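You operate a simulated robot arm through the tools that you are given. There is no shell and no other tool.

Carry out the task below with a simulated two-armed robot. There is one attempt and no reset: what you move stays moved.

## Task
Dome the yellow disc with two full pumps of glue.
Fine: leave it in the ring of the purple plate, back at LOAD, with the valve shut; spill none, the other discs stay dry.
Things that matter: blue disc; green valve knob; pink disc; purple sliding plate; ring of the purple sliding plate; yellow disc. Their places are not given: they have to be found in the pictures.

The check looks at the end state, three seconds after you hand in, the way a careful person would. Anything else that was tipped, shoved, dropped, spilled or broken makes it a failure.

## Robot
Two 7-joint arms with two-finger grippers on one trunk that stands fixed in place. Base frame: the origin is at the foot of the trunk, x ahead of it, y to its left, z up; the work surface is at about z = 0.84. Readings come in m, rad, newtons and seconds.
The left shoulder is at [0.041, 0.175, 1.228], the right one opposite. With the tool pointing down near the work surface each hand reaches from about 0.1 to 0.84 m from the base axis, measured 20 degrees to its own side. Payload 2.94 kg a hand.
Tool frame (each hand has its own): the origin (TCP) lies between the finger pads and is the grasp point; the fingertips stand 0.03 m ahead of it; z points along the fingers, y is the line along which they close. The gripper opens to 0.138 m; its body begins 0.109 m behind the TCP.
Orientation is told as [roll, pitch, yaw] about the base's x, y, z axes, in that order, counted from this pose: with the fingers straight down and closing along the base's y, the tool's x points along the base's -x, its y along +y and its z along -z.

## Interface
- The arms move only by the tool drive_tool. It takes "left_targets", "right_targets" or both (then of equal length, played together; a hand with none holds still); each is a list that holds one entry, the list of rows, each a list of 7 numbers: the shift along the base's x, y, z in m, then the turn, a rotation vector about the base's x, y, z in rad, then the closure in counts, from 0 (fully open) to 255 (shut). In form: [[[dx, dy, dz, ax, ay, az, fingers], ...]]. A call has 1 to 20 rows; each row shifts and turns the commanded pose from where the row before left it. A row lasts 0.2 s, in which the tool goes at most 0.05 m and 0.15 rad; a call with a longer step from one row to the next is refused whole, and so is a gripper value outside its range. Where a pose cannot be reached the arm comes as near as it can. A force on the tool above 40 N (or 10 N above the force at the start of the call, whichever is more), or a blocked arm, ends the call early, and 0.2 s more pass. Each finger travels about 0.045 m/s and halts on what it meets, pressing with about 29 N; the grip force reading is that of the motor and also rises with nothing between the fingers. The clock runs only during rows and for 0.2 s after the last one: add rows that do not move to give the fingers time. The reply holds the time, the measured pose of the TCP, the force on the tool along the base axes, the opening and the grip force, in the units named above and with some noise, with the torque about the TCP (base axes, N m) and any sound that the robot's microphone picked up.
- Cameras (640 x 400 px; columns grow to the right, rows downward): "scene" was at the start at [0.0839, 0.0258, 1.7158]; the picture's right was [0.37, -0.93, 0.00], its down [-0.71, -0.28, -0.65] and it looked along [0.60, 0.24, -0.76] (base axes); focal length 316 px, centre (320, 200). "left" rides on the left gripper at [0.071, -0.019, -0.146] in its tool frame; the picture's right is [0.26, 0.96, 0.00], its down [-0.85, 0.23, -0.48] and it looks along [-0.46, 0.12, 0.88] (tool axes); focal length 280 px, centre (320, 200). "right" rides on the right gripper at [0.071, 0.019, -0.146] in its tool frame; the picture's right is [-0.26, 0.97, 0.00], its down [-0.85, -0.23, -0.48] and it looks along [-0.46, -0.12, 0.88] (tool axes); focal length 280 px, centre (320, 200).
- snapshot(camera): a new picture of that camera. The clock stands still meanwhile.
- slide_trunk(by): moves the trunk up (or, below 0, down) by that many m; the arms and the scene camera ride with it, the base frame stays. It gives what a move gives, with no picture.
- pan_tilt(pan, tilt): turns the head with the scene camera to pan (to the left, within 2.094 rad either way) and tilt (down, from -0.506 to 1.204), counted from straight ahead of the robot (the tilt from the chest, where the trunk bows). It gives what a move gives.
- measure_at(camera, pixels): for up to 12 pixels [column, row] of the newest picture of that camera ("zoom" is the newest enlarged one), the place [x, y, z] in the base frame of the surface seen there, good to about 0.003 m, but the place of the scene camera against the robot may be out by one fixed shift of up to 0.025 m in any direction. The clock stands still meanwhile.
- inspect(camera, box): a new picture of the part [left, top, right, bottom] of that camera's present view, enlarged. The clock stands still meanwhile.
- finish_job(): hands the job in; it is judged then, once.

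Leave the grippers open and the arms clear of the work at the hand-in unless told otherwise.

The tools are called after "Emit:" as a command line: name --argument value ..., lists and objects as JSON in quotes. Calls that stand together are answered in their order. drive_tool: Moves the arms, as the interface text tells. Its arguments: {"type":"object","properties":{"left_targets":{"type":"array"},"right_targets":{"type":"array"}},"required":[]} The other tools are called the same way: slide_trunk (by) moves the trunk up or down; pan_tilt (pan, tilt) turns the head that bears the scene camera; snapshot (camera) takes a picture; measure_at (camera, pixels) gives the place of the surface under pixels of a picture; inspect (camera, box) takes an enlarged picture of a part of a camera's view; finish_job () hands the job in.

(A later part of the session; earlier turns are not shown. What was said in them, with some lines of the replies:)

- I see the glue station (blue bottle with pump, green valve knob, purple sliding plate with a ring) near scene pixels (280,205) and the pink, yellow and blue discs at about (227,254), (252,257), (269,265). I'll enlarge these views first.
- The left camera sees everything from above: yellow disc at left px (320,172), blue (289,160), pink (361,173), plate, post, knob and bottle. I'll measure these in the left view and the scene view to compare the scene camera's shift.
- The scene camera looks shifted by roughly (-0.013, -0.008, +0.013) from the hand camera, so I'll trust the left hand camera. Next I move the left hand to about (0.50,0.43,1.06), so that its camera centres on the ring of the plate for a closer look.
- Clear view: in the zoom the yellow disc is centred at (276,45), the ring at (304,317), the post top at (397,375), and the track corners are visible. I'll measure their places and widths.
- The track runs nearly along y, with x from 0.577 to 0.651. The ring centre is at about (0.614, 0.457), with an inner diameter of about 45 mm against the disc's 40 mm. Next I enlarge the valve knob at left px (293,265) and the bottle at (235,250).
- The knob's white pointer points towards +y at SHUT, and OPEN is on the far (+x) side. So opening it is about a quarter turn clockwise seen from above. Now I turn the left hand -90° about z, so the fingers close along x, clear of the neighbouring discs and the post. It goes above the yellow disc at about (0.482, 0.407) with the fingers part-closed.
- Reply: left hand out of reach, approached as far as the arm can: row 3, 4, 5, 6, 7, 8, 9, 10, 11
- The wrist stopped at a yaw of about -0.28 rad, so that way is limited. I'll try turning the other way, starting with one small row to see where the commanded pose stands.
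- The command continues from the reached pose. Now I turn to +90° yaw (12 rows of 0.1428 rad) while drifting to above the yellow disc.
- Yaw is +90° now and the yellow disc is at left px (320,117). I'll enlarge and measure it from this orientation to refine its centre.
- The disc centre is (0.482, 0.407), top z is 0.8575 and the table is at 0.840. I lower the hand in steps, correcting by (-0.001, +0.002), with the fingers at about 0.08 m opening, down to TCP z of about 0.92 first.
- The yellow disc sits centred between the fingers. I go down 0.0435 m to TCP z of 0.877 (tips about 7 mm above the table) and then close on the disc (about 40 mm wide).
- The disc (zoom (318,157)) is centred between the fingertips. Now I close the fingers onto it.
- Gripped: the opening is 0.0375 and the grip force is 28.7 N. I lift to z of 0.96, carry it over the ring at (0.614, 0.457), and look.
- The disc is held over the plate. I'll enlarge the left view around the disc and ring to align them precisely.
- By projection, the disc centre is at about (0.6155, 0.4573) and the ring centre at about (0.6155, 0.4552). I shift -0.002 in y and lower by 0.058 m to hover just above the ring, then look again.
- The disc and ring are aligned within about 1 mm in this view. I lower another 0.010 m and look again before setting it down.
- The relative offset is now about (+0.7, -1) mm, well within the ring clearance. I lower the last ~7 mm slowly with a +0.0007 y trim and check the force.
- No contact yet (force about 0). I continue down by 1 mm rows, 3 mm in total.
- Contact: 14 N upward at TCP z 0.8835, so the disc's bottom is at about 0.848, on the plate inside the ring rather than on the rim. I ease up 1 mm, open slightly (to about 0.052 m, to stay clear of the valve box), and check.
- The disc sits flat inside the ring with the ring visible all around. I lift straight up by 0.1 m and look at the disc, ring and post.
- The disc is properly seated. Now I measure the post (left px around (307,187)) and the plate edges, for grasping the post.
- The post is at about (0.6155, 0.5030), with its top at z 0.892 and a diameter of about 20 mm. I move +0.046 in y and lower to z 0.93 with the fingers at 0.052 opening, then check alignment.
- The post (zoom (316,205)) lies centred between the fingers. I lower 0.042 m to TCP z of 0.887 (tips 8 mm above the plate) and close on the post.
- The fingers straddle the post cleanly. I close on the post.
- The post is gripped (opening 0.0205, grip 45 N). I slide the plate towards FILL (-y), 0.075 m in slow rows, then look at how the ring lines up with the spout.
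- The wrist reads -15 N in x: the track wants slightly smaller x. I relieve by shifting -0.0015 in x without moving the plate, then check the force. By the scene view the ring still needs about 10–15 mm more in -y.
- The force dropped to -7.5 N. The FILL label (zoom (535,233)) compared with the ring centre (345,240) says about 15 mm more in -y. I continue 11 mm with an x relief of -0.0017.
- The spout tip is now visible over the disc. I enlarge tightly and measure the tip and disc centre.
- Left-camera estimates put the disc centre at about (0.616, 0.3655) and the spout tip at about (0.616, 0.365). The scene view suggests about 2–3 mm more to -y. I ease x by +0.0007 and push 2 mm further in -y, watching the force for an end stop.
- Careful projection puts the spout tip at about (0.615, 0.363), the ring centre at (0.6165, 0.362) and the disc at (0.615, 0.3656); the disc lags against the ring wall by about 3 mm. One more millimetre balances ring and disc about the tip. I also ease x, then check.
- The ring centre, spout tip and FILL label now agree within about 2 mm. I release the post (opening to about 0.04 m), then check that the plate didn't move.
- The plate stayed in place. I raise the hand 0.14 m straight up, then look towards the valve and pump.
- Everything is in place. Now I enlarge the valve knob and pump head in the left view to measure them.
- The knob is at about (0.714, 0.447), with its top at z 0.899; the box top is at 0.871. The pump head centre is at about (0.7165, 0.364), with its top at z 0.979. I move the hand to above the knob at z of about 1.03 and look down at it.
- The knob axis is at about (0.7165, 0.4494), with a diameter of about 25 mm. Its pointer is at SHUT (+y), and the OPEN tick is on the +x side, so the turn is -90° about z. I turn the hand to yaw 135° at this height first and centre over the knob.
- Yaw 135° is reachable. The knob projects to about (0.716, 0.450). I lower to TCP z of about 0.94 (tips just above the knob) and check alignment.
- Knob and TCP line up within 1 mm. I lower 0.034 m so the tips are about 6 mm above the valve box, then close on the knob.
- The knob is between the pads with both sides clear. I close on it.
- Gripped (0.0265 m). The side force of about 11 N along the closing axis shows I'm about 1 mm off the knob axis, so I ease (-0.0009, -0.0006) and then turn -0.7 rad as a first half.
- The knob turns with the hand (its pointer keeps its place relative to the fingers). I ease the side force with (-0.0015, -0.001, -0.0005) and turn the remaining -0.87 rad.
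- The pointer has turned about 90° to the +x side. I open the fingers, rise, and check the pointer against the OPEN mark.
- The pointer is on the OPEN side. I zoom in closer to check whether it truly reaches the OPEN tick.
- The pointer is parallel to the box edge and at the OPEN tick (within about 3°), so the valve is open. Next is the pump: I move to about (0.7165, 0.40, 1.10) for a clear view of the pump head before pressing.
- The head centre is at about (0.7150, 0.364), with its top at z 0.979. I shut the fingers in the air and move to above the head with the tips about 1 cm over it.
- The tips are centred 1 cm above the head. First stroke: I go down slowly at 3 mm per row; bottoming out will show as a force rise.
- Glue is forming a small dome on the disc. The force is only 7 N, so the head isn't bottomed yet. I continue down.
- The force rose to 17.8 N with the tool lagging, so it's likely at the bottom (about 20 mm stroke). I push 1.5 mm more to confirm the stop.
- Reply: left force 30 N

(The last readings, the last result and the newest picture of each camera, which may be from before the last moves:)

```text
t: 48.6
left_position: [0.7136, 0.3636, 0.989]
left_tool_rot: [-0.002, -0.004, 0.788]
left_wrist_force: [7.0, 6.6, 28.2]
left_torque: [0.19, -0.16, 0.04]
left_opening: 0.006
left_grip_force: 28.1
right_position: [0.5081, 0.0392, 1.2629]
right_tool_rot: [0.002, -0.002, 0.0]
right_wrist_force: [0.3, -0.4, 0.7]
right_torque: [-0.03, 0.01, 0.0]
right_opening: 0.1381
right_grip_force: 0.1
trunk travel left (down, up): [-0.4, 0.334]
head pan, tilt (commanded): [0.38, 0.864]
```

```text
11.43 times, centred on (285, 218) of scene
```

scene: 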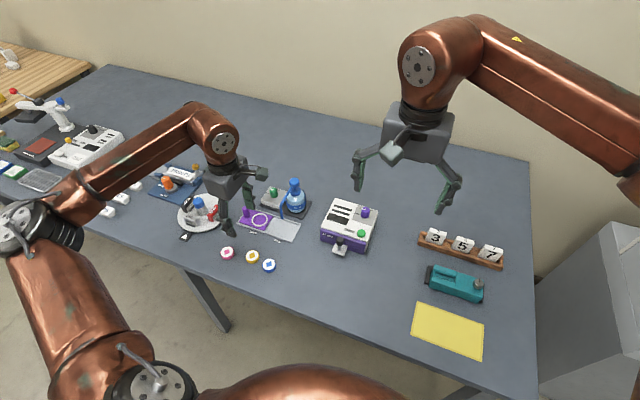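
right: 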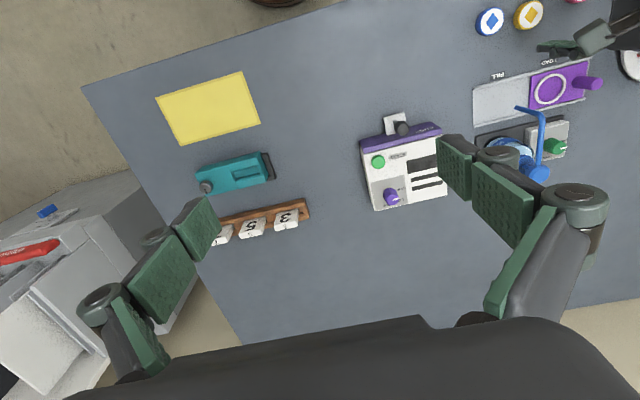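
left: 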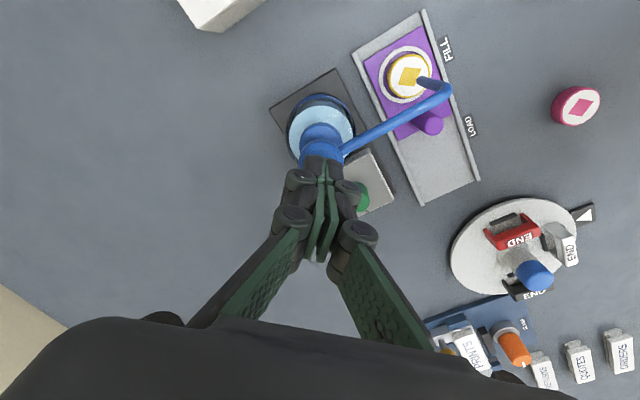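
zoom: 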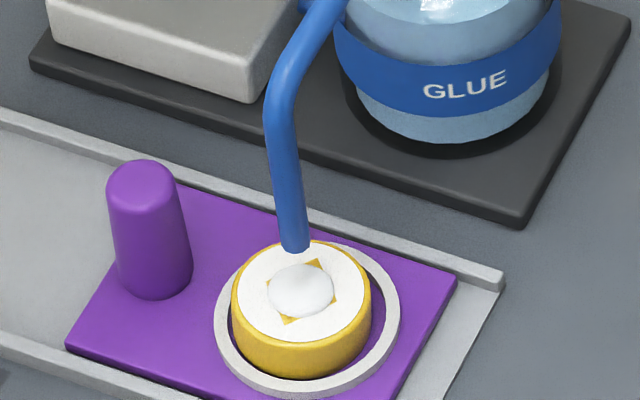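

Bottomed: z held at 0.989 while the force rose to 28 N, and the glue is centred on the disc. I now raise back 0.0345 m to release fully and check that the head springs back.

Emit:
drive_tool --left_targets '[[[0, 0, 0.0045, 0, 0, 0, 255], [0, 0, 0.005, 0, 0, 0, 255], [0, 0, 0.005, 0, 0, 0, 255], [0, 0, 0.005, 0, 0, 0, 255], [0, 0, 0.005, 0, 0, 0, 255], [0, 0, 0.005, 0, 0, 0, 255], [0, 0, 0.005, 0, 0, 0, 255], [0, 0, 0, 0, 0, 0, 255], [0, 0, 0, 0, 0, 0, 255]]]'

Emit:
inspect --camera "scene" --box '[245, 150, 325, 235]'

Emit:
inspect --camera "left" --box '[280, 20, 480, 200]'

```text
t: 50.6
left_position: [0.7156, 0.3637, 1.0203]
left_tool_rot: [0.001, 0.001, 0.788]
left_wrist_force: [0.0, 0.2, 0.1]
left_torque: [-0.03, 0.0, 0.02]
left_opening: 0.0001
left_grip_force: 28.5
right_position: [0.5098, 0.0384, 1.2613]
right_tool_rot: [0.001, 0.001, -0.001]
right_wrist_force: [0.2, -0.1, -0.4]
right_torque: [-0.02, -0.01, -0.01]
right_opening: 0.1381
right_grip_force: 0.1
trunk travel left (down, up): [-0.4, 0.334]
head pan, tilt (commanded): [0.38, 0.864]
```

```text
4.71 times, centred on (285, 192) of scene
```

zoom: 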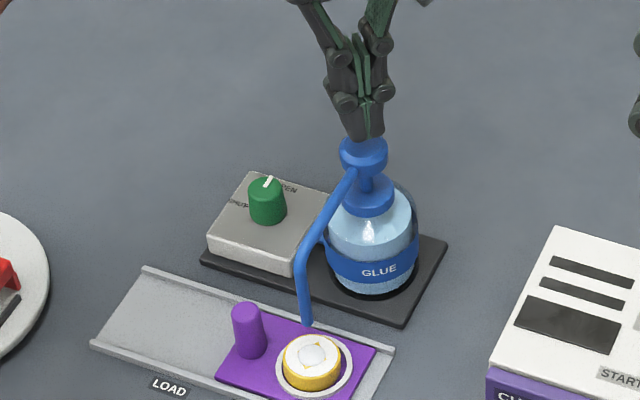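

```text
2.22 times, centred on (380, 110) of left
```

zoom: 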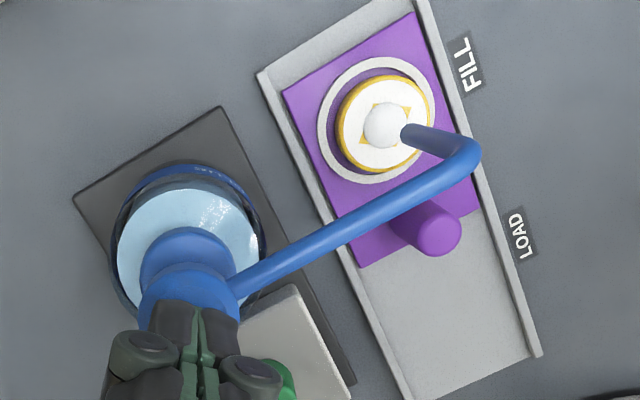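

The head sprang back to full height and one dose sits as a dome on the disc. Second stroke: the same depth (0.0345 m) in one continuous press.

Emit:
drive_tool --left_targets '[[[0, 0, -0.0055, 0, 0, 0, 255], [0, 0, -0.005, 0, 0, 0, 255], [0, 0, -0.003, 0, 0, 0, 255], [0, 0, -0.003, 0, 0, 0, 255], [0, 0, -0.003, 0, 0, 0, 255], [0, 0, -0.003, 0, 0, 0, 255], [0, 0, -0.003, 0, 0, 0, 255], [0, 0, -0.003, 0, 0, 0, 255], [0, 0, -0.003, 0, 0, 0, 255], [0, 0, -0.003, 0, 0, 0, 255], [0, 0, 0, 0, 0, 0, 255]]]'

Emit:
inspect --camera "scene" --box '[245, 160, 325, 235]'

```text
t: 53.0
left_position: [0.7148, 0.3635, 0.989]
left_tool_rot: [-0.002, -0.004, 0.788]
left_wrist_force: [6.1, 4.9, 26.0]
left_torque: [0.07, -0.12, 0.01]
left_opening: 0.006
left_grip_force: 28.3
right_position: [0.5069, 0.0384, 1.2624]
right_tool_rot: [0.003, 0.001, 0.002]
right_wrist_force: [0.1, 0.5, -0.1]
right_torque: [0.02, -0.03, 0.01]
right_opening: 0.1379
right_grip_force: 0.0
trunk travel left (down, up): [-0.4, 0.334]
head pan, tilt (commanded): [0.38, 0.864]
```

```text
5.33 times, centred on (285, 198) of scene
```

zoom: 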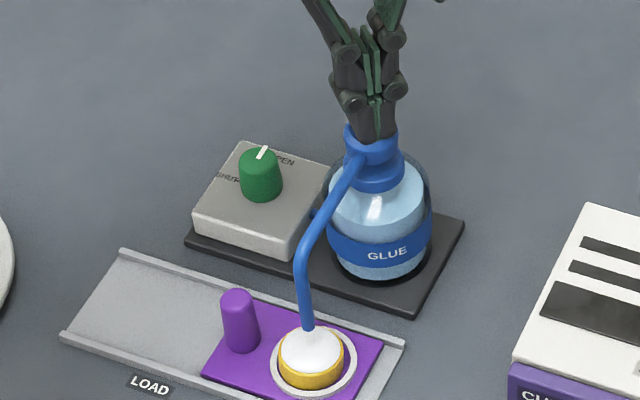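

The second stroke bottomed at the same depth and the dome now covers the disc. I raise off the pump, up to z of about 1.10.

Emit:
drive_tool --left_targets '[[[0, 0, 0.0045, 0, 0, 0, 255], [0, 0, 0.005, 0, 0, 0, 255], [0, 0, 0.005, 0, 0, 0, 255], [0, 0, 0.005, 0, 0, 0, 255], [0, 0, 0.005, 0, 0, 0, 255], [0, 0, 0.005, 0, 0, 0, 255], [0, 0, 0.01, 0, 0, 0, 255], [0, 0, 0.035, 0, 0, 0, 255], [0, 0, 0.04, 0, 0, 0, 255], [0, 0, 0, 0, 0, 0, 255]]]'

Emit:
snapshot --camera "left"

Emit:
inspect --camera "scene" --box '[245, 160, 325, 235]'

```text
t: 55.2
left_position: [0.7162, 0.3667, 1.0988]
left_tool_rot: [0.001, 0.001, 0.79]
left_wrist_force: [1.1, -0.7, 0.3]
left_torque: [-0.03, -0.01, -0.01]
left_opening: 0.0001
left_grip_force: 28.4
right_position: [0.5101, 0.0391, 1.2625]
right_tool_rot: [-0.001, 0.002, 0.002]
right_wrist_force: [-0.1, -0.4, 0.0]
right_torque: [0.01, 0.02, -0.01]
right_opening: 0.1381
right_grip_force: 0.0
trunk travel left (down, up): [-0.4, 0.334]
head pan, tilt (commanded): [0.38, 0.864]
```

```text
taken
```

left: 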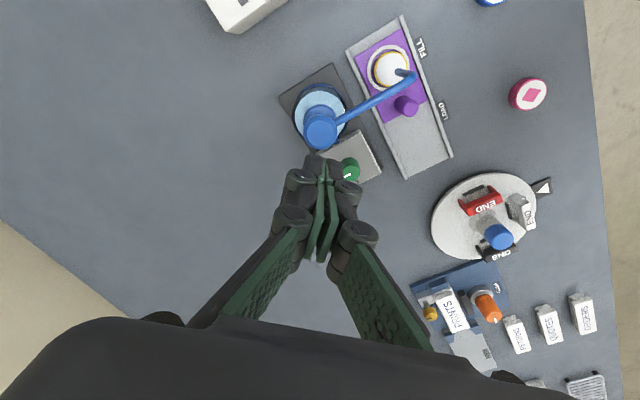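

```text
5.33 times, centred on (285, 198) of scene
```

zoom: 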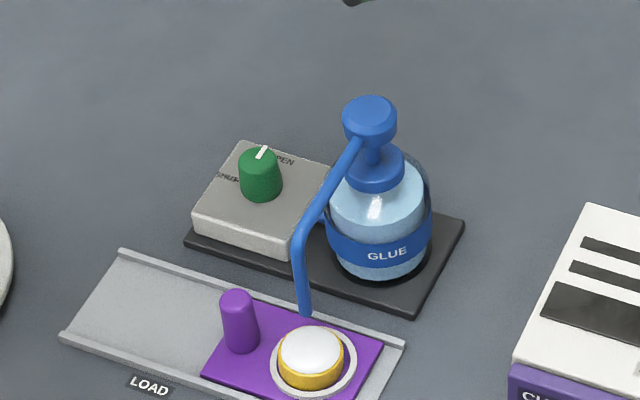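

The dome is formed, nothing dripped, and the pump head is back up. Now I shut the valve: open the fingers to 0.04 m, move over the knob at about (0.7145, 0.449) at height, then descend to z of about 0.94 at the same 45° yaw.

Emit:
drive_tool --left_targets '[[[0, 0, 0, 0, 0, 0, 220], [-0.0002, 0.0424, 0, 0, 0, 0, 190], [-0.0001, 0.0423, 0, 0, 0, 0, 180], [0, 0, 0, 0, 0, 0, 180], [0, 0, -0.04, 0, 0, 0, 180], [0, 0, -0.04, 0, 0, 0, 180], [0, 0, -0.04, 0, 0, 0, 180], [0, 0, -0.038, 0, 0, 0, 180], [0, 0, 0, 0, 0, 0, 180]]]'

Emit:
inspect --camera "left" --box '[220, 50, 420, 230]'

Emit:
inspect --camera "scene" --box '[235, 150, 325, 235]'

```text
t: 57.2
left_position: [0.7143, 0.4485, 0.9432]
left_tool_rot: [0.0, 0.0, 0.788]
left_wrist_force: [0.2, 0.4, 0.8]
left_torque: [-0.02, 0.0, 0.03]
left_opening: 0.0405
left_grip_force: 0.0
right_position: [0.5082, 0.0386, 1.2629]
right_tool_rot: [0.002, -0.001, 0.0]
right_wrist_force: [-0.3, -0.5, 0.8]
right_torque: [0.0, -0.07, 0.0]
right_opening: 0.1378
right_grip_force: 0.3
trunk travel left (down, up): [-0.4, 0.334]
head pan, tilt (commanded): [0.38, 0.864]
```

```text
2.22 times, centred on (320, 140) of left
```

zoom: 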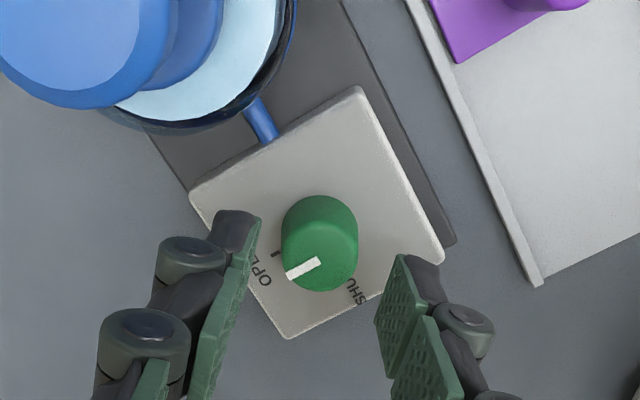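

```text
4.71 times, centred on (280, 192) of scene
```

zoom: 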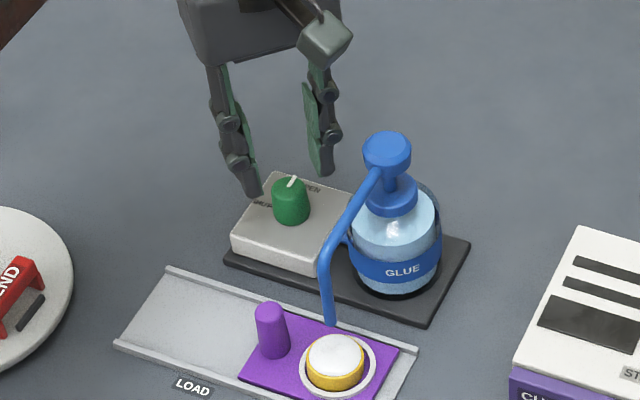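

The knob is centred between the fingers. I lower 0.036 m and close on it.

Emit:
drive_tool --left_targets '[[[0, 0, -0.018, 0, 0, 0, 180], [0, 0, -0.018, 0, 0, 0, 180], [0, 0, 0, 0, 0, 0, 180], [0, 0, 0, 0, 0, 0, 200], [0, 0, 0, 0, 0, 0, 230], [0, 0, 0, 0, 0, 0, 235], [0, 0, 0, 0, 0, 0, 235]]]'

Emit:
inspect --camera "left" --box '[220, 70, 420, 250]'

```text
t: 58.8
left_position: [0.7155, 0.4498, 0.9061]
left_tool_rot: [0.003, 0.0, 0.787]
left_wrist_force: [-1.0, -0.5, -1.5]
left_torque: [0.16, -0.2, 0.01]
left_opening: 0.0267
left_grip_force: 44.8
right_position: [0.5087, 0.039, 1.2611]
right_tool_rot: [0.0, 0.0, 0.0]
right_wrist_force: [-0.4, -0.3, 0.0]
right_torque: [0.01, 0.0, 0.01]
right_opening: 0.1378
right_grip_force: 0.0
trunk travel left (down, up): [-0.4, 0.334]
head pan, tilt (commanded): [0.38, 0.864]
```

```text
2.22 times, centred on (320, 160) of left
```

zoom: 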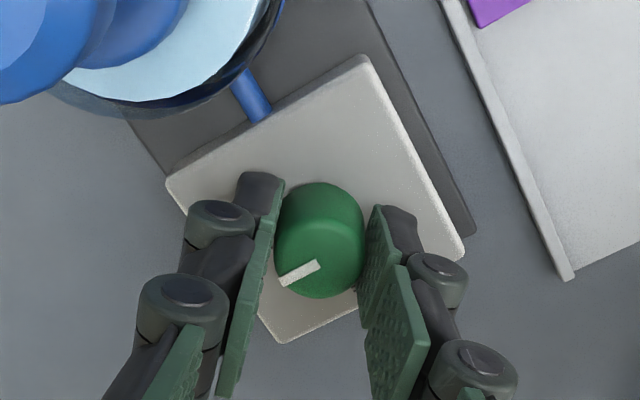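

Gripped with small side forces. I turn +0.71 rad (counter-clockwise) towards SHUT, then check the forces.

Emit:
drive_tool --left_targets '[[[0, 0, 0, 0, 0, 0.1428, 235], [0, 0, 0, 0, 0, 0.1428, 235], [0, 0, 0, 0, 0, 0.1428, 235], [0, 0, 0, 0, 0, 0.1428, 235], [0, 0, 0, 0, 0, 0.1428, 235], [0, 0, 0, 0, 0, 0, 235]]]'

```text
t: 60.2
left_position: [0.715, 0.4483, 0.9052]
left_tool_rot: [-0.003, -0.001, 1.502]
left_wrist_force: [6.8, 2.3, 0.2]
left_torque: [0.13, -0.26, 0.03]
left_opening: 0.0266
left_grip_force: 44.9
right_position: [0.5102, 0.0395, 1.2607]
right_tool_rot: [-0.001, 0.002, 0.0]
right_wrist_force: [0.7, -0.8, 0.1]
right_torque: [-0.02, 0.0, 0.03]
right_opening: 0.1379
right_grip_force: 0.1
trunk travel left (down, up): [-0.4, 0.334]
head pan, tilt (commanded): [0.38, 0.864]
```

A small side force, so I ease (+0.0008, +0.0003) and turn the remaining 0.868 rad back to SHUT.

Emit:
drive_tool --left_targets '[[[0.0008, 0.0003, 0, 0, 0, 0, 235], [0, 0, 0, 0, 0, 0.1447, 235], [0, 0, 0, 0, 0, 0.1447, 235], [0, 0, 0, 0, 0, 0.1447, 235], [0, 0, 0, 0, 0, 0.1447, 235], [0, 0, 0, 0, 0, 0.1447, 235], [0, 0, 0, 0, 0, 0.1447, 235], [0, 0, 0, 0, 0, 0, 235]]]'

Emit:
inspect --camera "left" --box '[220, 70, 420, 250]'

Emit:
inspect --camera "scene" --box '[235, 150, 325, 235]'

```text
t: 62.0
left_position: [0.7171, 0.4491, 0.906]
left_tool_rot: [0.002, 0.001, 2.369]
left_wrist_force: [9.4, 1.7, 3.4]
left_torque: [-0.01, -0.38, -0.35]
left_opening: 0.0265
left_grip_force: 45.0
right_position: [0.5093, 0.0393, 1.2624]
right_tool_rot: [0.001, 0.002, 0.001]
right_wrist_force: [-0.1, 1.0, -0.6]
right_torque: [0.03, 0.01, -0.01]
right_opening: 0.1379
right_grip_force: 0.1
trunk travel left (down, up): [-0.4, 0.334]
head pan, tilt (commanded): [0.38, 0.864]
```

```text
2.22 times, centred on (320, 160) of left
```

zoom: 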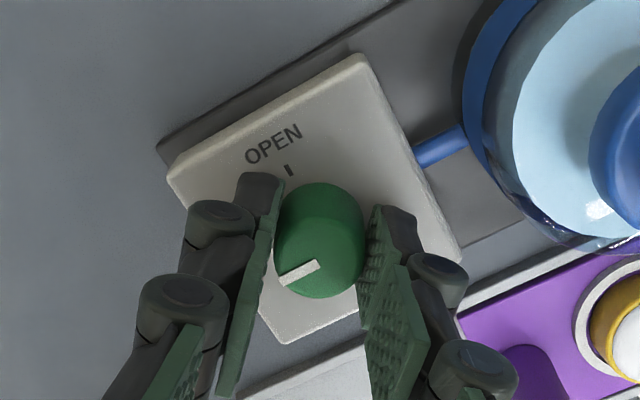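

```text
4.71 times, centred on (280, 192) of scene
```

zoom: 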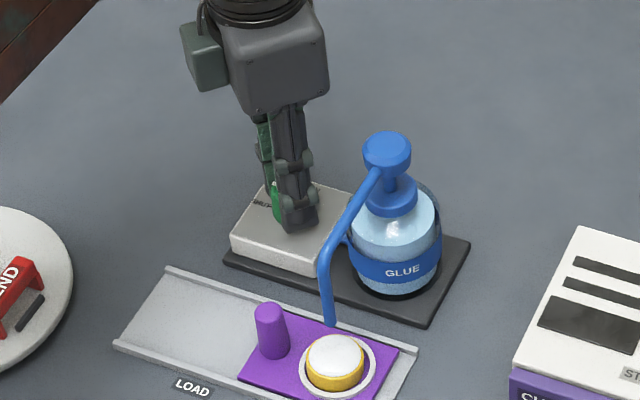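

A torque of -0.35 N m about z shows the knob is against its SHUT stop. I open the fingers and rise.

Emit:
drive_tool --left_targets '[[[0, 0, 0, 0, 0, 0, 215], [0, 0, 0, 0, 0, 0, 195], [0, 0, 0, 0, 0, 0, 180], [0, 0, 0, 0, 0, 0, 180], [0, 0, 0.03, 0, 0, 0, 180], [0, 0, 0.045, 0, 0, 0, 180], [0, 0, 0.045, 0, 0, 0, 180], [0, 0, 0, 0, 0, 0, 180]]]'

Emit:
inspect --camera "left" --box '[260, 70, 380, 180]'

Emit:
inspect --camera "scene" --box '[245, 175, 315, 240]'

```text
t: 63.8
left_position: [0.7173, 0.4497, 1.026]
left_tool_rot: [0.002, -0.002, 2.37]
left_wrist_force: [-0.9, -0.4, -1.0]
left_torque: [0.02, 0.01, -0.01]
left_opening: 0.0405
left_grip_force: 0.1
right_position: [0.5104, 0.039, 1.2618]
right_tool_rot: [-0.001, 0.003, 0.0]
right_wrist_force: [-0.4, 0.7, 0.4]
right_torque: [0.0, 0.01, 0.0]
right_opening: 0.1378
right_grip_force: 0.1
trunk travel left (down, up): [-0.4, 0.334]
head pan, tilt (commanded): [0.38, 0.864]
```

```text
3.64 times, centred on (320, 125) of left
```

zoom: 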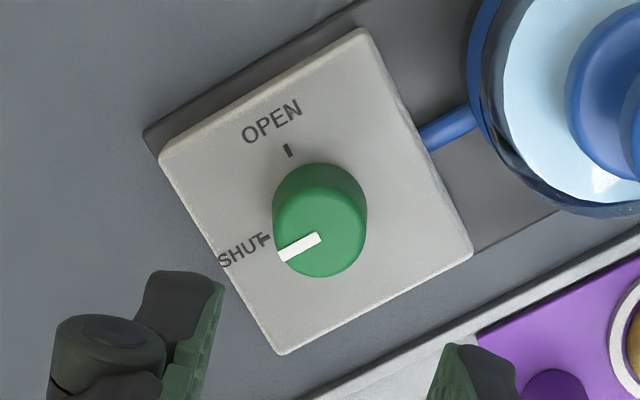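

```text
6.15 times, centred on (280, 208) of scene
```

zoom: 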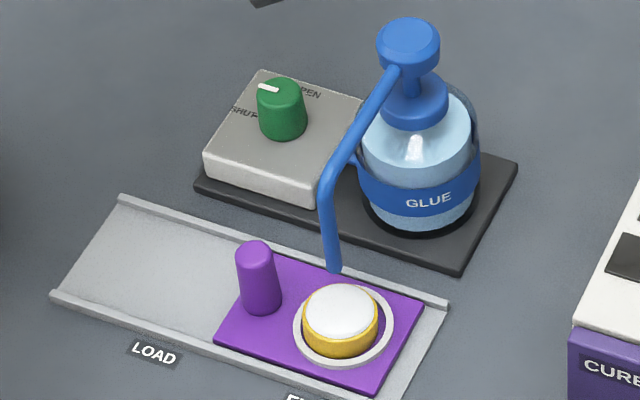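

The valve is at SHUT. Now I go back to the post: turn to yaw 90° while moving to above about (0.615, 0.4133) at z of about 1.03, then look.

Emit:
drive_tool --left_targets '[[[-0.017, -0.0061, 0, 0, 0, -0.1332, 180], [-0.017, -0.0061, 0, 0, 0, -0.1332, 180], [-0.017, -0.0061, 0, 0, 0, -0.1332, 180], [-0.017, -0.0061, 0, 0, 0, -0.1332, 180], [-0.017, -0.006, 0, 0, 0, -0.1332, 180], [-0.017, -0.006, 0, 0, 0, -0.1332, 180], [0, 0, 0, 0, 0, 0, 180]]]'

Emit:
inspect --camera "left" --box '[240, 20, 400, 180]'

```text
t: 65.4
left_position: [0.6141, 0.4119, 1.0257]
left_tool_rot: [0.002, -0.001, 1.57]
left_wrist_force: [0.1, 0.7, -0.3]
left_torque: [0.02, -0.01, 0.01]
left_opening: 0.0407
left_grip_force: 0.2
right_position: [0.5085, 0.0393, 1.2615]
right_tool_rot: [0.0, 0.002, -0.001]
right_wrist_force: [0.8, 0.3, -0.3]
right_torque: [-0.03, 0.01, -0.04]
right_opening: 0.1381
right_grip_force: 0.0
trunk travel left (down, up): [-0.4, 0.334]
head pan, tilt (commanded): [0.38, 0.864]
```

```text
2.50 times, centred on (320, 100) of left
```

zoom: 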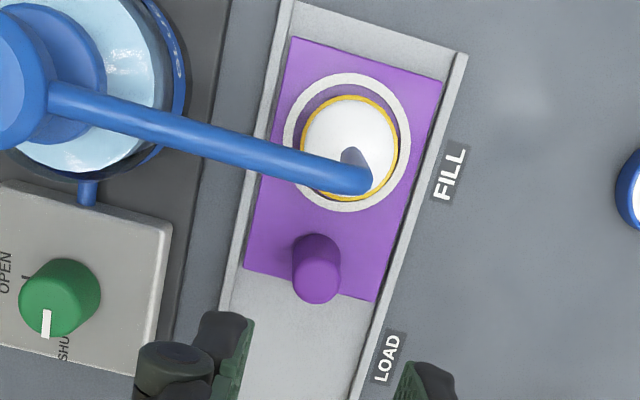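

The post is right below the gripper, projecting to about (0.616, 0.4125). I lower to z of about 0.93 and check.

Emit:
drive_tool --left_targets '[[[0, 0, -0.033, 0, 0, 0, 180], [0, 0, -0.033, 0, 0, 0, 180], [0, 0, -0.03, 0, 0, 0, 180], [0, 0, 0, 0, 0, 0, 180]]]'

Emit:
inspect --camera "left" --box '[240, 70, 400, 230]'

Emit:
inspect --camera "scene" --box '[235, 160, 325, 240]'

```text
t: 66.4
left_position: [0.6148, 0.4123, 0.931]
left_tool_rot: [0.001, 0.0, 1.569]
left_wrist_force: [0.9, -0.3, 0.5]
left_torque: [-0.05, -0.04, -0.01]
left_opening: 0.0409
left_grip_force: 0.1
right_position: [0.5087, 0.0377, 1.2625]
right_tool_rot: [0.0, 0.001, 0.0]
right_wrist_force: [0.8, 0.9, 0.9]
right_torque: [0.0, 0.0, 0.0]
right_opening: 0.1382
right_grip_force: 0.1
trunk travel left (down, up): [-0.4, 0.334]
head pan, tilt (commanded): [0.38, 0.864]
```

```text
2.50 times, centred on (320, 150) of left
```

zoom: 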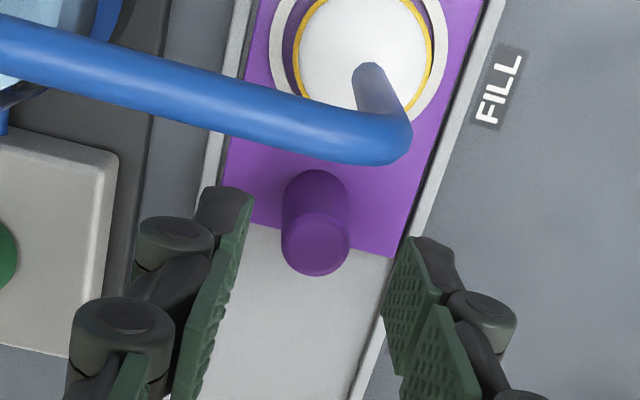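

```text
5.00 times, centred on (280, 200) of scene
```

zoom: 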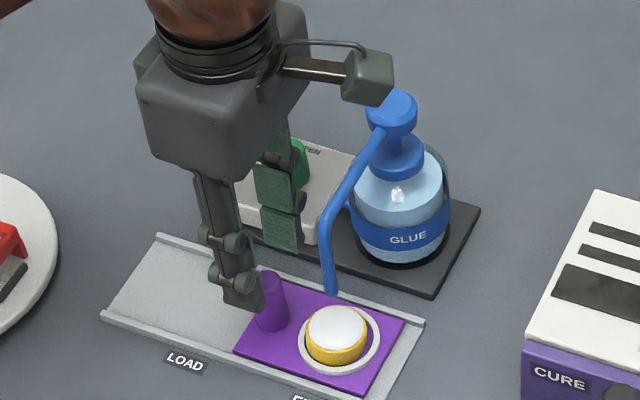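

The post sits between the fingers just as it did at the first grasp. I lower 0.043 m and close on the post.

Emit:
drive_tool --left_targets '[[[0.0005, 0.0003, -0.0215, 0, 0, 0, 180], [0, 0, -0.0215, 0, 0, 0, 180], [0, 0, 0, 0, 0, 0, 180], [0, 0, 0, 0, 0, 0, 205], [0, 0, 0, 0, 0, 0, 235], [0, 0, 0, 0, 0, 0, 235], [0, 0, 0, 0, 0, 0, 235]]]'

Emit:
inspect --camera "left" --box '[240, 50, 400, 230]'

```text
t: 68.0
left_position: [0.6145, 0.412, 0.8866]
left_tool_rot: [0.002, -0.001, 1.571]
left_wrist_force: [0.6, 0.8, -0.5]
left_torque: [-0.01, -0.03, 0.03]
left_opening: 0.0208
left_grip_force: 44.5
right_position: [0.5092, 0.0398, 1.2627]
right_tool_rot: [0.0, 0.0, -0.001]
right_wrist_force: [0.2, 0.2, 0.8]
right_torque: [-0.03, -0.01, 0.04]
right_opening: 0.138
right_grip_force: 0.1
trunk travel left (down, up): [-0.4, 0.334]
head pan, tilt (commanded): [0.38, 0.864]
```

```text
2.22 times, centred on (320, 140) of left
```

zoom: 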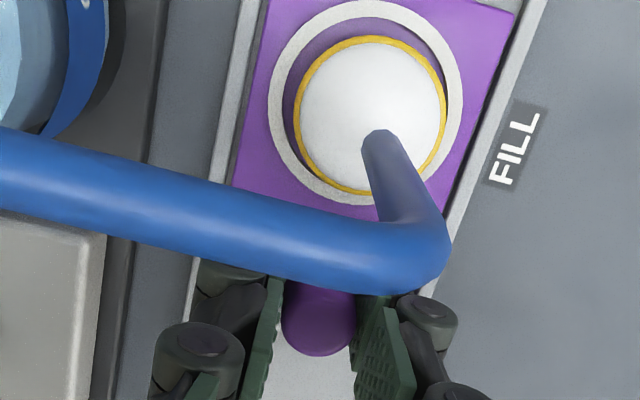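

Gripped with no side force. I slide the plate gently back towards LOAD (+y), 0.087 m in small rows with a slight +x drift for the track direction.

Emit:
drive_tool --left_targets '[[[0, 0.002, 0, 0, 0, 0, 235], [0, 0.004, 0, 0, 0, 0, 235], [0.0001, 0.005, 0, 0, 0, 0, 235], [0, 0.005, 0, 0, 0, 0, 235], [0.0001, 0.005, 0, 0, 0, 0, 235], [0, 0.005, 0, 0, 0, 0, 235], [0.0001, 0.005, 0, 0, 0, 0, 235], [0, 0.005, 0, 0, 0, 0, 235], [0.0001, 0.005, 0, 0, 0, 0, 235], [0, 0.005, 0, 0, 0, 0, 235], [0.0001, 0.005, 0, 0, 0, 0, 235], [0, 0.005, 0, 0, 0, 0, 235], [0.0001, 0.005, 0, 0, 0, 0, 235], [0, 0.005, 0, 0, 0, 0, 235], [0.0001, 0.005, 0, 0, 0, 0, 235], [0, 0.005, 0, 0, 0, 0, 235], [0.0001, 0.005, 0, 0, 0, 0, 235], [0, 0.004, 0, 0, 0, 0, 235], [0, 0.002, 0, 0, 0, 0, 235], [0, 0, 0, 0, 0, 0, 235]]]'

Emit:
inspect --camera "left" --box '[240, 40, 400, 230]'

Emit:
inspect --camera "scene" --box '[225, 170, 315, 240]'

```text
t: 72.2
left_position: [0.6148, 0.5004, 0.8869]
left_tool_rot: [0.001, 0.0, 1.571]
left_wrist_force: [-1.7, 0.9, -3.3]
left_torque: [0.0, 0.01, -0.02]
left_opening: 0.0208
left_grip_force: 45.2
right_position: [0.5093, 0.0397, 1.263]
right_tool_rot: [0.001, 0.002, 0.001]
right_wrist_force: [-0.6, 0.0, -0.3]
right_torque: [-0.02, 0.0, 0.01]
right_opening: 0.138
right_grip_force: 0.0
trunk travel left (down, up): [-0.4, 0.334]
head pan, tilt (commanded): [0.38, 0.864]
```

```text
2.11 times, centred on (320, 135) of left
```

zoom: 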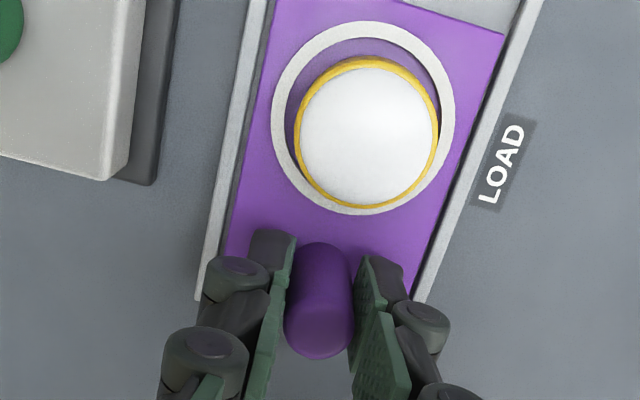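

```text
5.71 times, centred on (270, 205) of scene
```

zoom: 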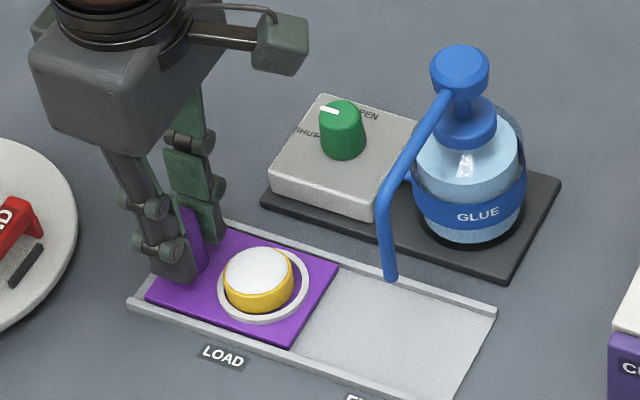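

It's nearly at LOAD (y 0.5004 versus 0.503 originally). I move +0.003 more, checking for the end stop.

Emit:
drive_tool --left_targets '[[[0, 0.0015, 0, 0, 0, 0, 235], [0, 0.0015, 0, 0, 0, 0, 235], [0, 0, 0, 0, 0, 0, 235]]]'

Emit:
inspect --camera "left" --box '[240, 90, 400, 240]'

```text
t: 73.0
left_position: [0.6147, 0.5016, 0.887]
left_tool_rot: [0.004, 0.002, 1.569]
left_wrist_force: [-3.3, -4.5, -4.2]
left_torque: [0.55, 0.08, 0.0]
left_opening: 0.0207
left_grip_force: 44.9
right_position: [0.5095, 0.0382, 1.2619]
right_tool_rot: [-0.002, 0.001, 0.0]
right_wrist_force: [0.3, -0.6, -0.3]
right_torque: [0.03, 0.0, -0.01]
right_opening: 0.1381
right_grip_force: 0.0
trunk travel left (down, up): [-0.4, 0.334]
head pan, tilt (commanded): [0.38, 0.864]
```

```text
2.67 times, centred on (320, 165) of left
```

zoom: 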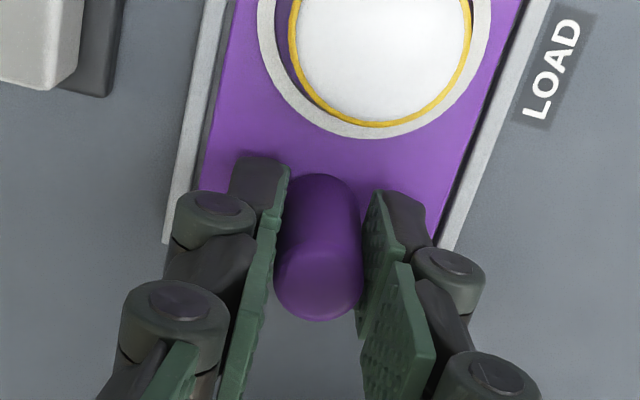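

Fy of -4.5 N shows the LOAD stop is reached, and the view matches the picture from the first grasp. I release the post and rise.

Emit:
drive_tool --left_targets '[[[0, -0.0005, 0, 0, 0, 0, 235], [0, 0, 0, 0, 0, 0, 215], [0, 0, 0, 0, 0, 0, 195], [0, 0, 0, 0, 0, 0, 175], [0, 0, 0, 0, 0, 0, 175], [0, 0, 0.02, 0, 0, 0, 175], [0, 0, 0.04, 0, 0, 0, 175], [0, 0, 0.045, 0, 0, 0, 175], [0, 0, 0.045, 0, 0, 0, 175], [0, 0, 0, 0, 0, 0, 175]]]'

Emit:
snapshot --camera "left"

Emit:
inspect --camera "scene" --box '[225, 170, 315, 240]'

```text
t: 75.2
left_position: [0.6154, 0.5027, 1.0373]
left_tool_rot: [0.001, 0.0, 1.571]
left_wrist_force: [0.7, -0.4, -0.5]
left_torque: [-0.02, 0.03, 0.01]
left_opening: 0.043
left_grip_force: 0.0
right_position: [0.5099, 0.0402, 1.262]
right_tool_rot: [0.0, 0.002, 0.001]
right_wrist_force: [-0.3, -0.4, 0.2]
right_torque: [-0.02, 0.02, -0.03]
right_opening: 0.1381
right_grip_force: 0.0
trunk travel left (down, up): [-0.4, 0.334]
head pan, tilt (commanded): [0.38, 0.864]
```

```text
taken
```

left: 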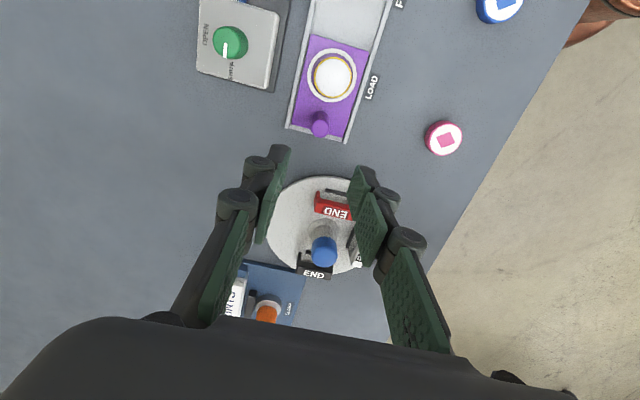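

```text
5.71 times, centred on (270, 205) of scene
```

zoom: 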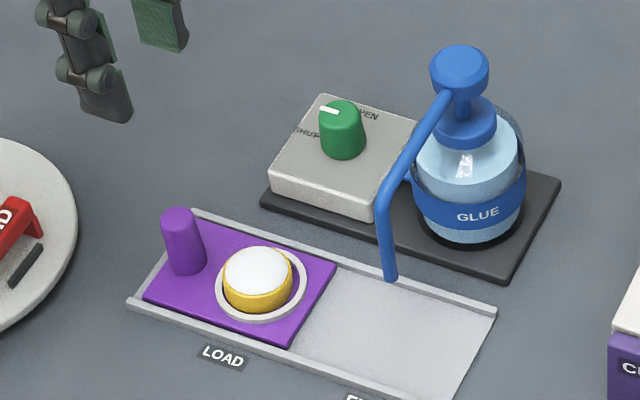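

The disc is domed, in the ring, at LOAD, with the valve shut. I raise the left hand clear, move it back towards its start, open it fully, and take final views.

Emit:
drive_tool --left_targets '[[[0, 0, 0.04, 0, 0, 0, 175], [0, 0, 0.045, 0, 0, 0, 175], [0, 0, 0.045, 0, 0, 0, 175], [0, 0, 0.04, 0, 0, 0, 100], [-0.04, -0.015, 0, 0, 0, 0, 50], [-0.04, -0.015, 0, 0, 0, 0, 0], [-0.04, -0.015, 0, 0, 0, 0, 0], [-0.04, -0.015, 0, 0, 0, 0, 0], [-0.04, -0.015, 0, 0, 0, 0, 0], [-0.04, -0.015, 0, 0, 0, 0, 0], [0, 0, 0, 0, 0, 0, 0], [0, 0, 0, 0, 0, 0, 0]]]'

Emit:
snapshot --camera "scene"

Emit:
inspect --camera "scene" --box '[210, 170, 320, 280]'

Emit:
inspect --camera "right" --box '[440, 0, 640, 200]'

```text
t: 77.8
left_position: [0.3753, 0.4141, 1.2061]
left_tool_rot: [-0.001, 0.0, 1.57]
left_wrist_force: [0.1, -0.9, 0.8]
left_torque: [-0.04, 0.01, -0.02]
left_opening: 0.138
left_grip_force: 0.2
right_position: [0.5077, 0.0392, 1.2634]
right_tool_rot: [-0.001, -0.001, 0.0]
right_wrist_force: [-0.4, -0.7, 0.3]
right_torque: [0.03, -0.06, 0.0]
right_opening: 0.1379
right_grip_force: 0.0
trunk travel left (down, up): [-0.4, 0.334]
head pan, tilt (commanded): [0.38, 0.864]
```

```text
taken
```

scene: 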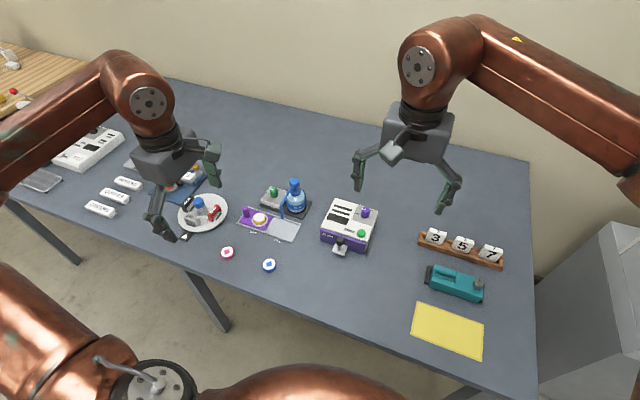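

```text
3.64 times, centred on (265, 225) of scene
```

zoom: 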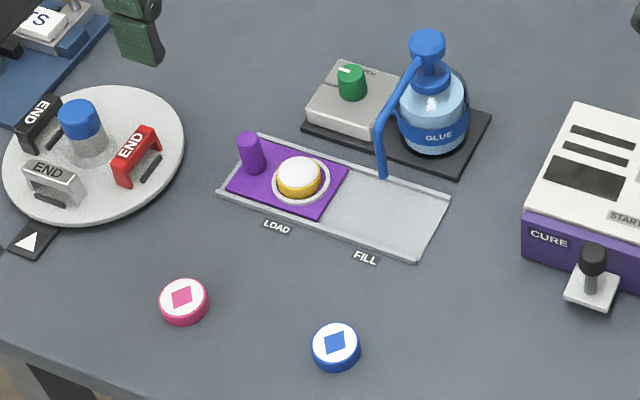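

```text
2.00 times, centred on (540, 100) of right
```

zoom: 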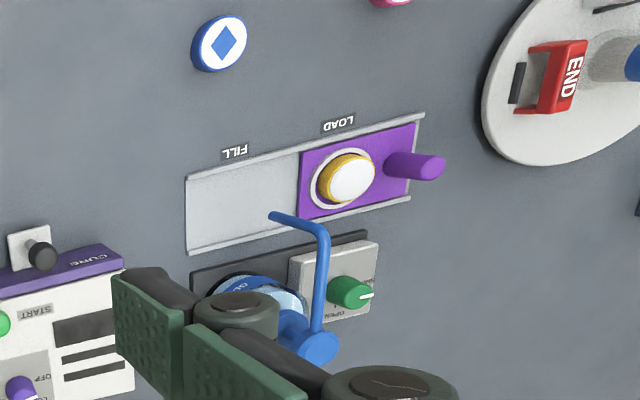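

In the final right-camera view the plate and knob sit exactly where they did at the start (LOAD, SHUT). The yellow disc lies domed inside the ring, the track is clean, and the pink and blue discs are dry and unmoved. Both grippers are open and clear, so I hand in the job.

Emit:
finish_job

```text
The job is handed in.
```

The yellow disc is domed with two full pumps of glue. It sits in the ring of the purple plate, back at LOAD, with the valve shut. I've handed the job in and haven't seen the check's result.

- **Pumps:** both strokes went to the bottom of the pump (about 20 mm), and the head sprang back fully after each one.
- **Valve:** I turned the green knob back until it met its SHUT stop, and the pointer lines up with the mark.
- **Plate:** it rests against its LOAD stop, in the same place as at the start.
- **Spills:** the last pictures show no glue on the track or table, and the pink and blue discs are dry and unmoved.

Both grippers are open and the arms are clear of the work.
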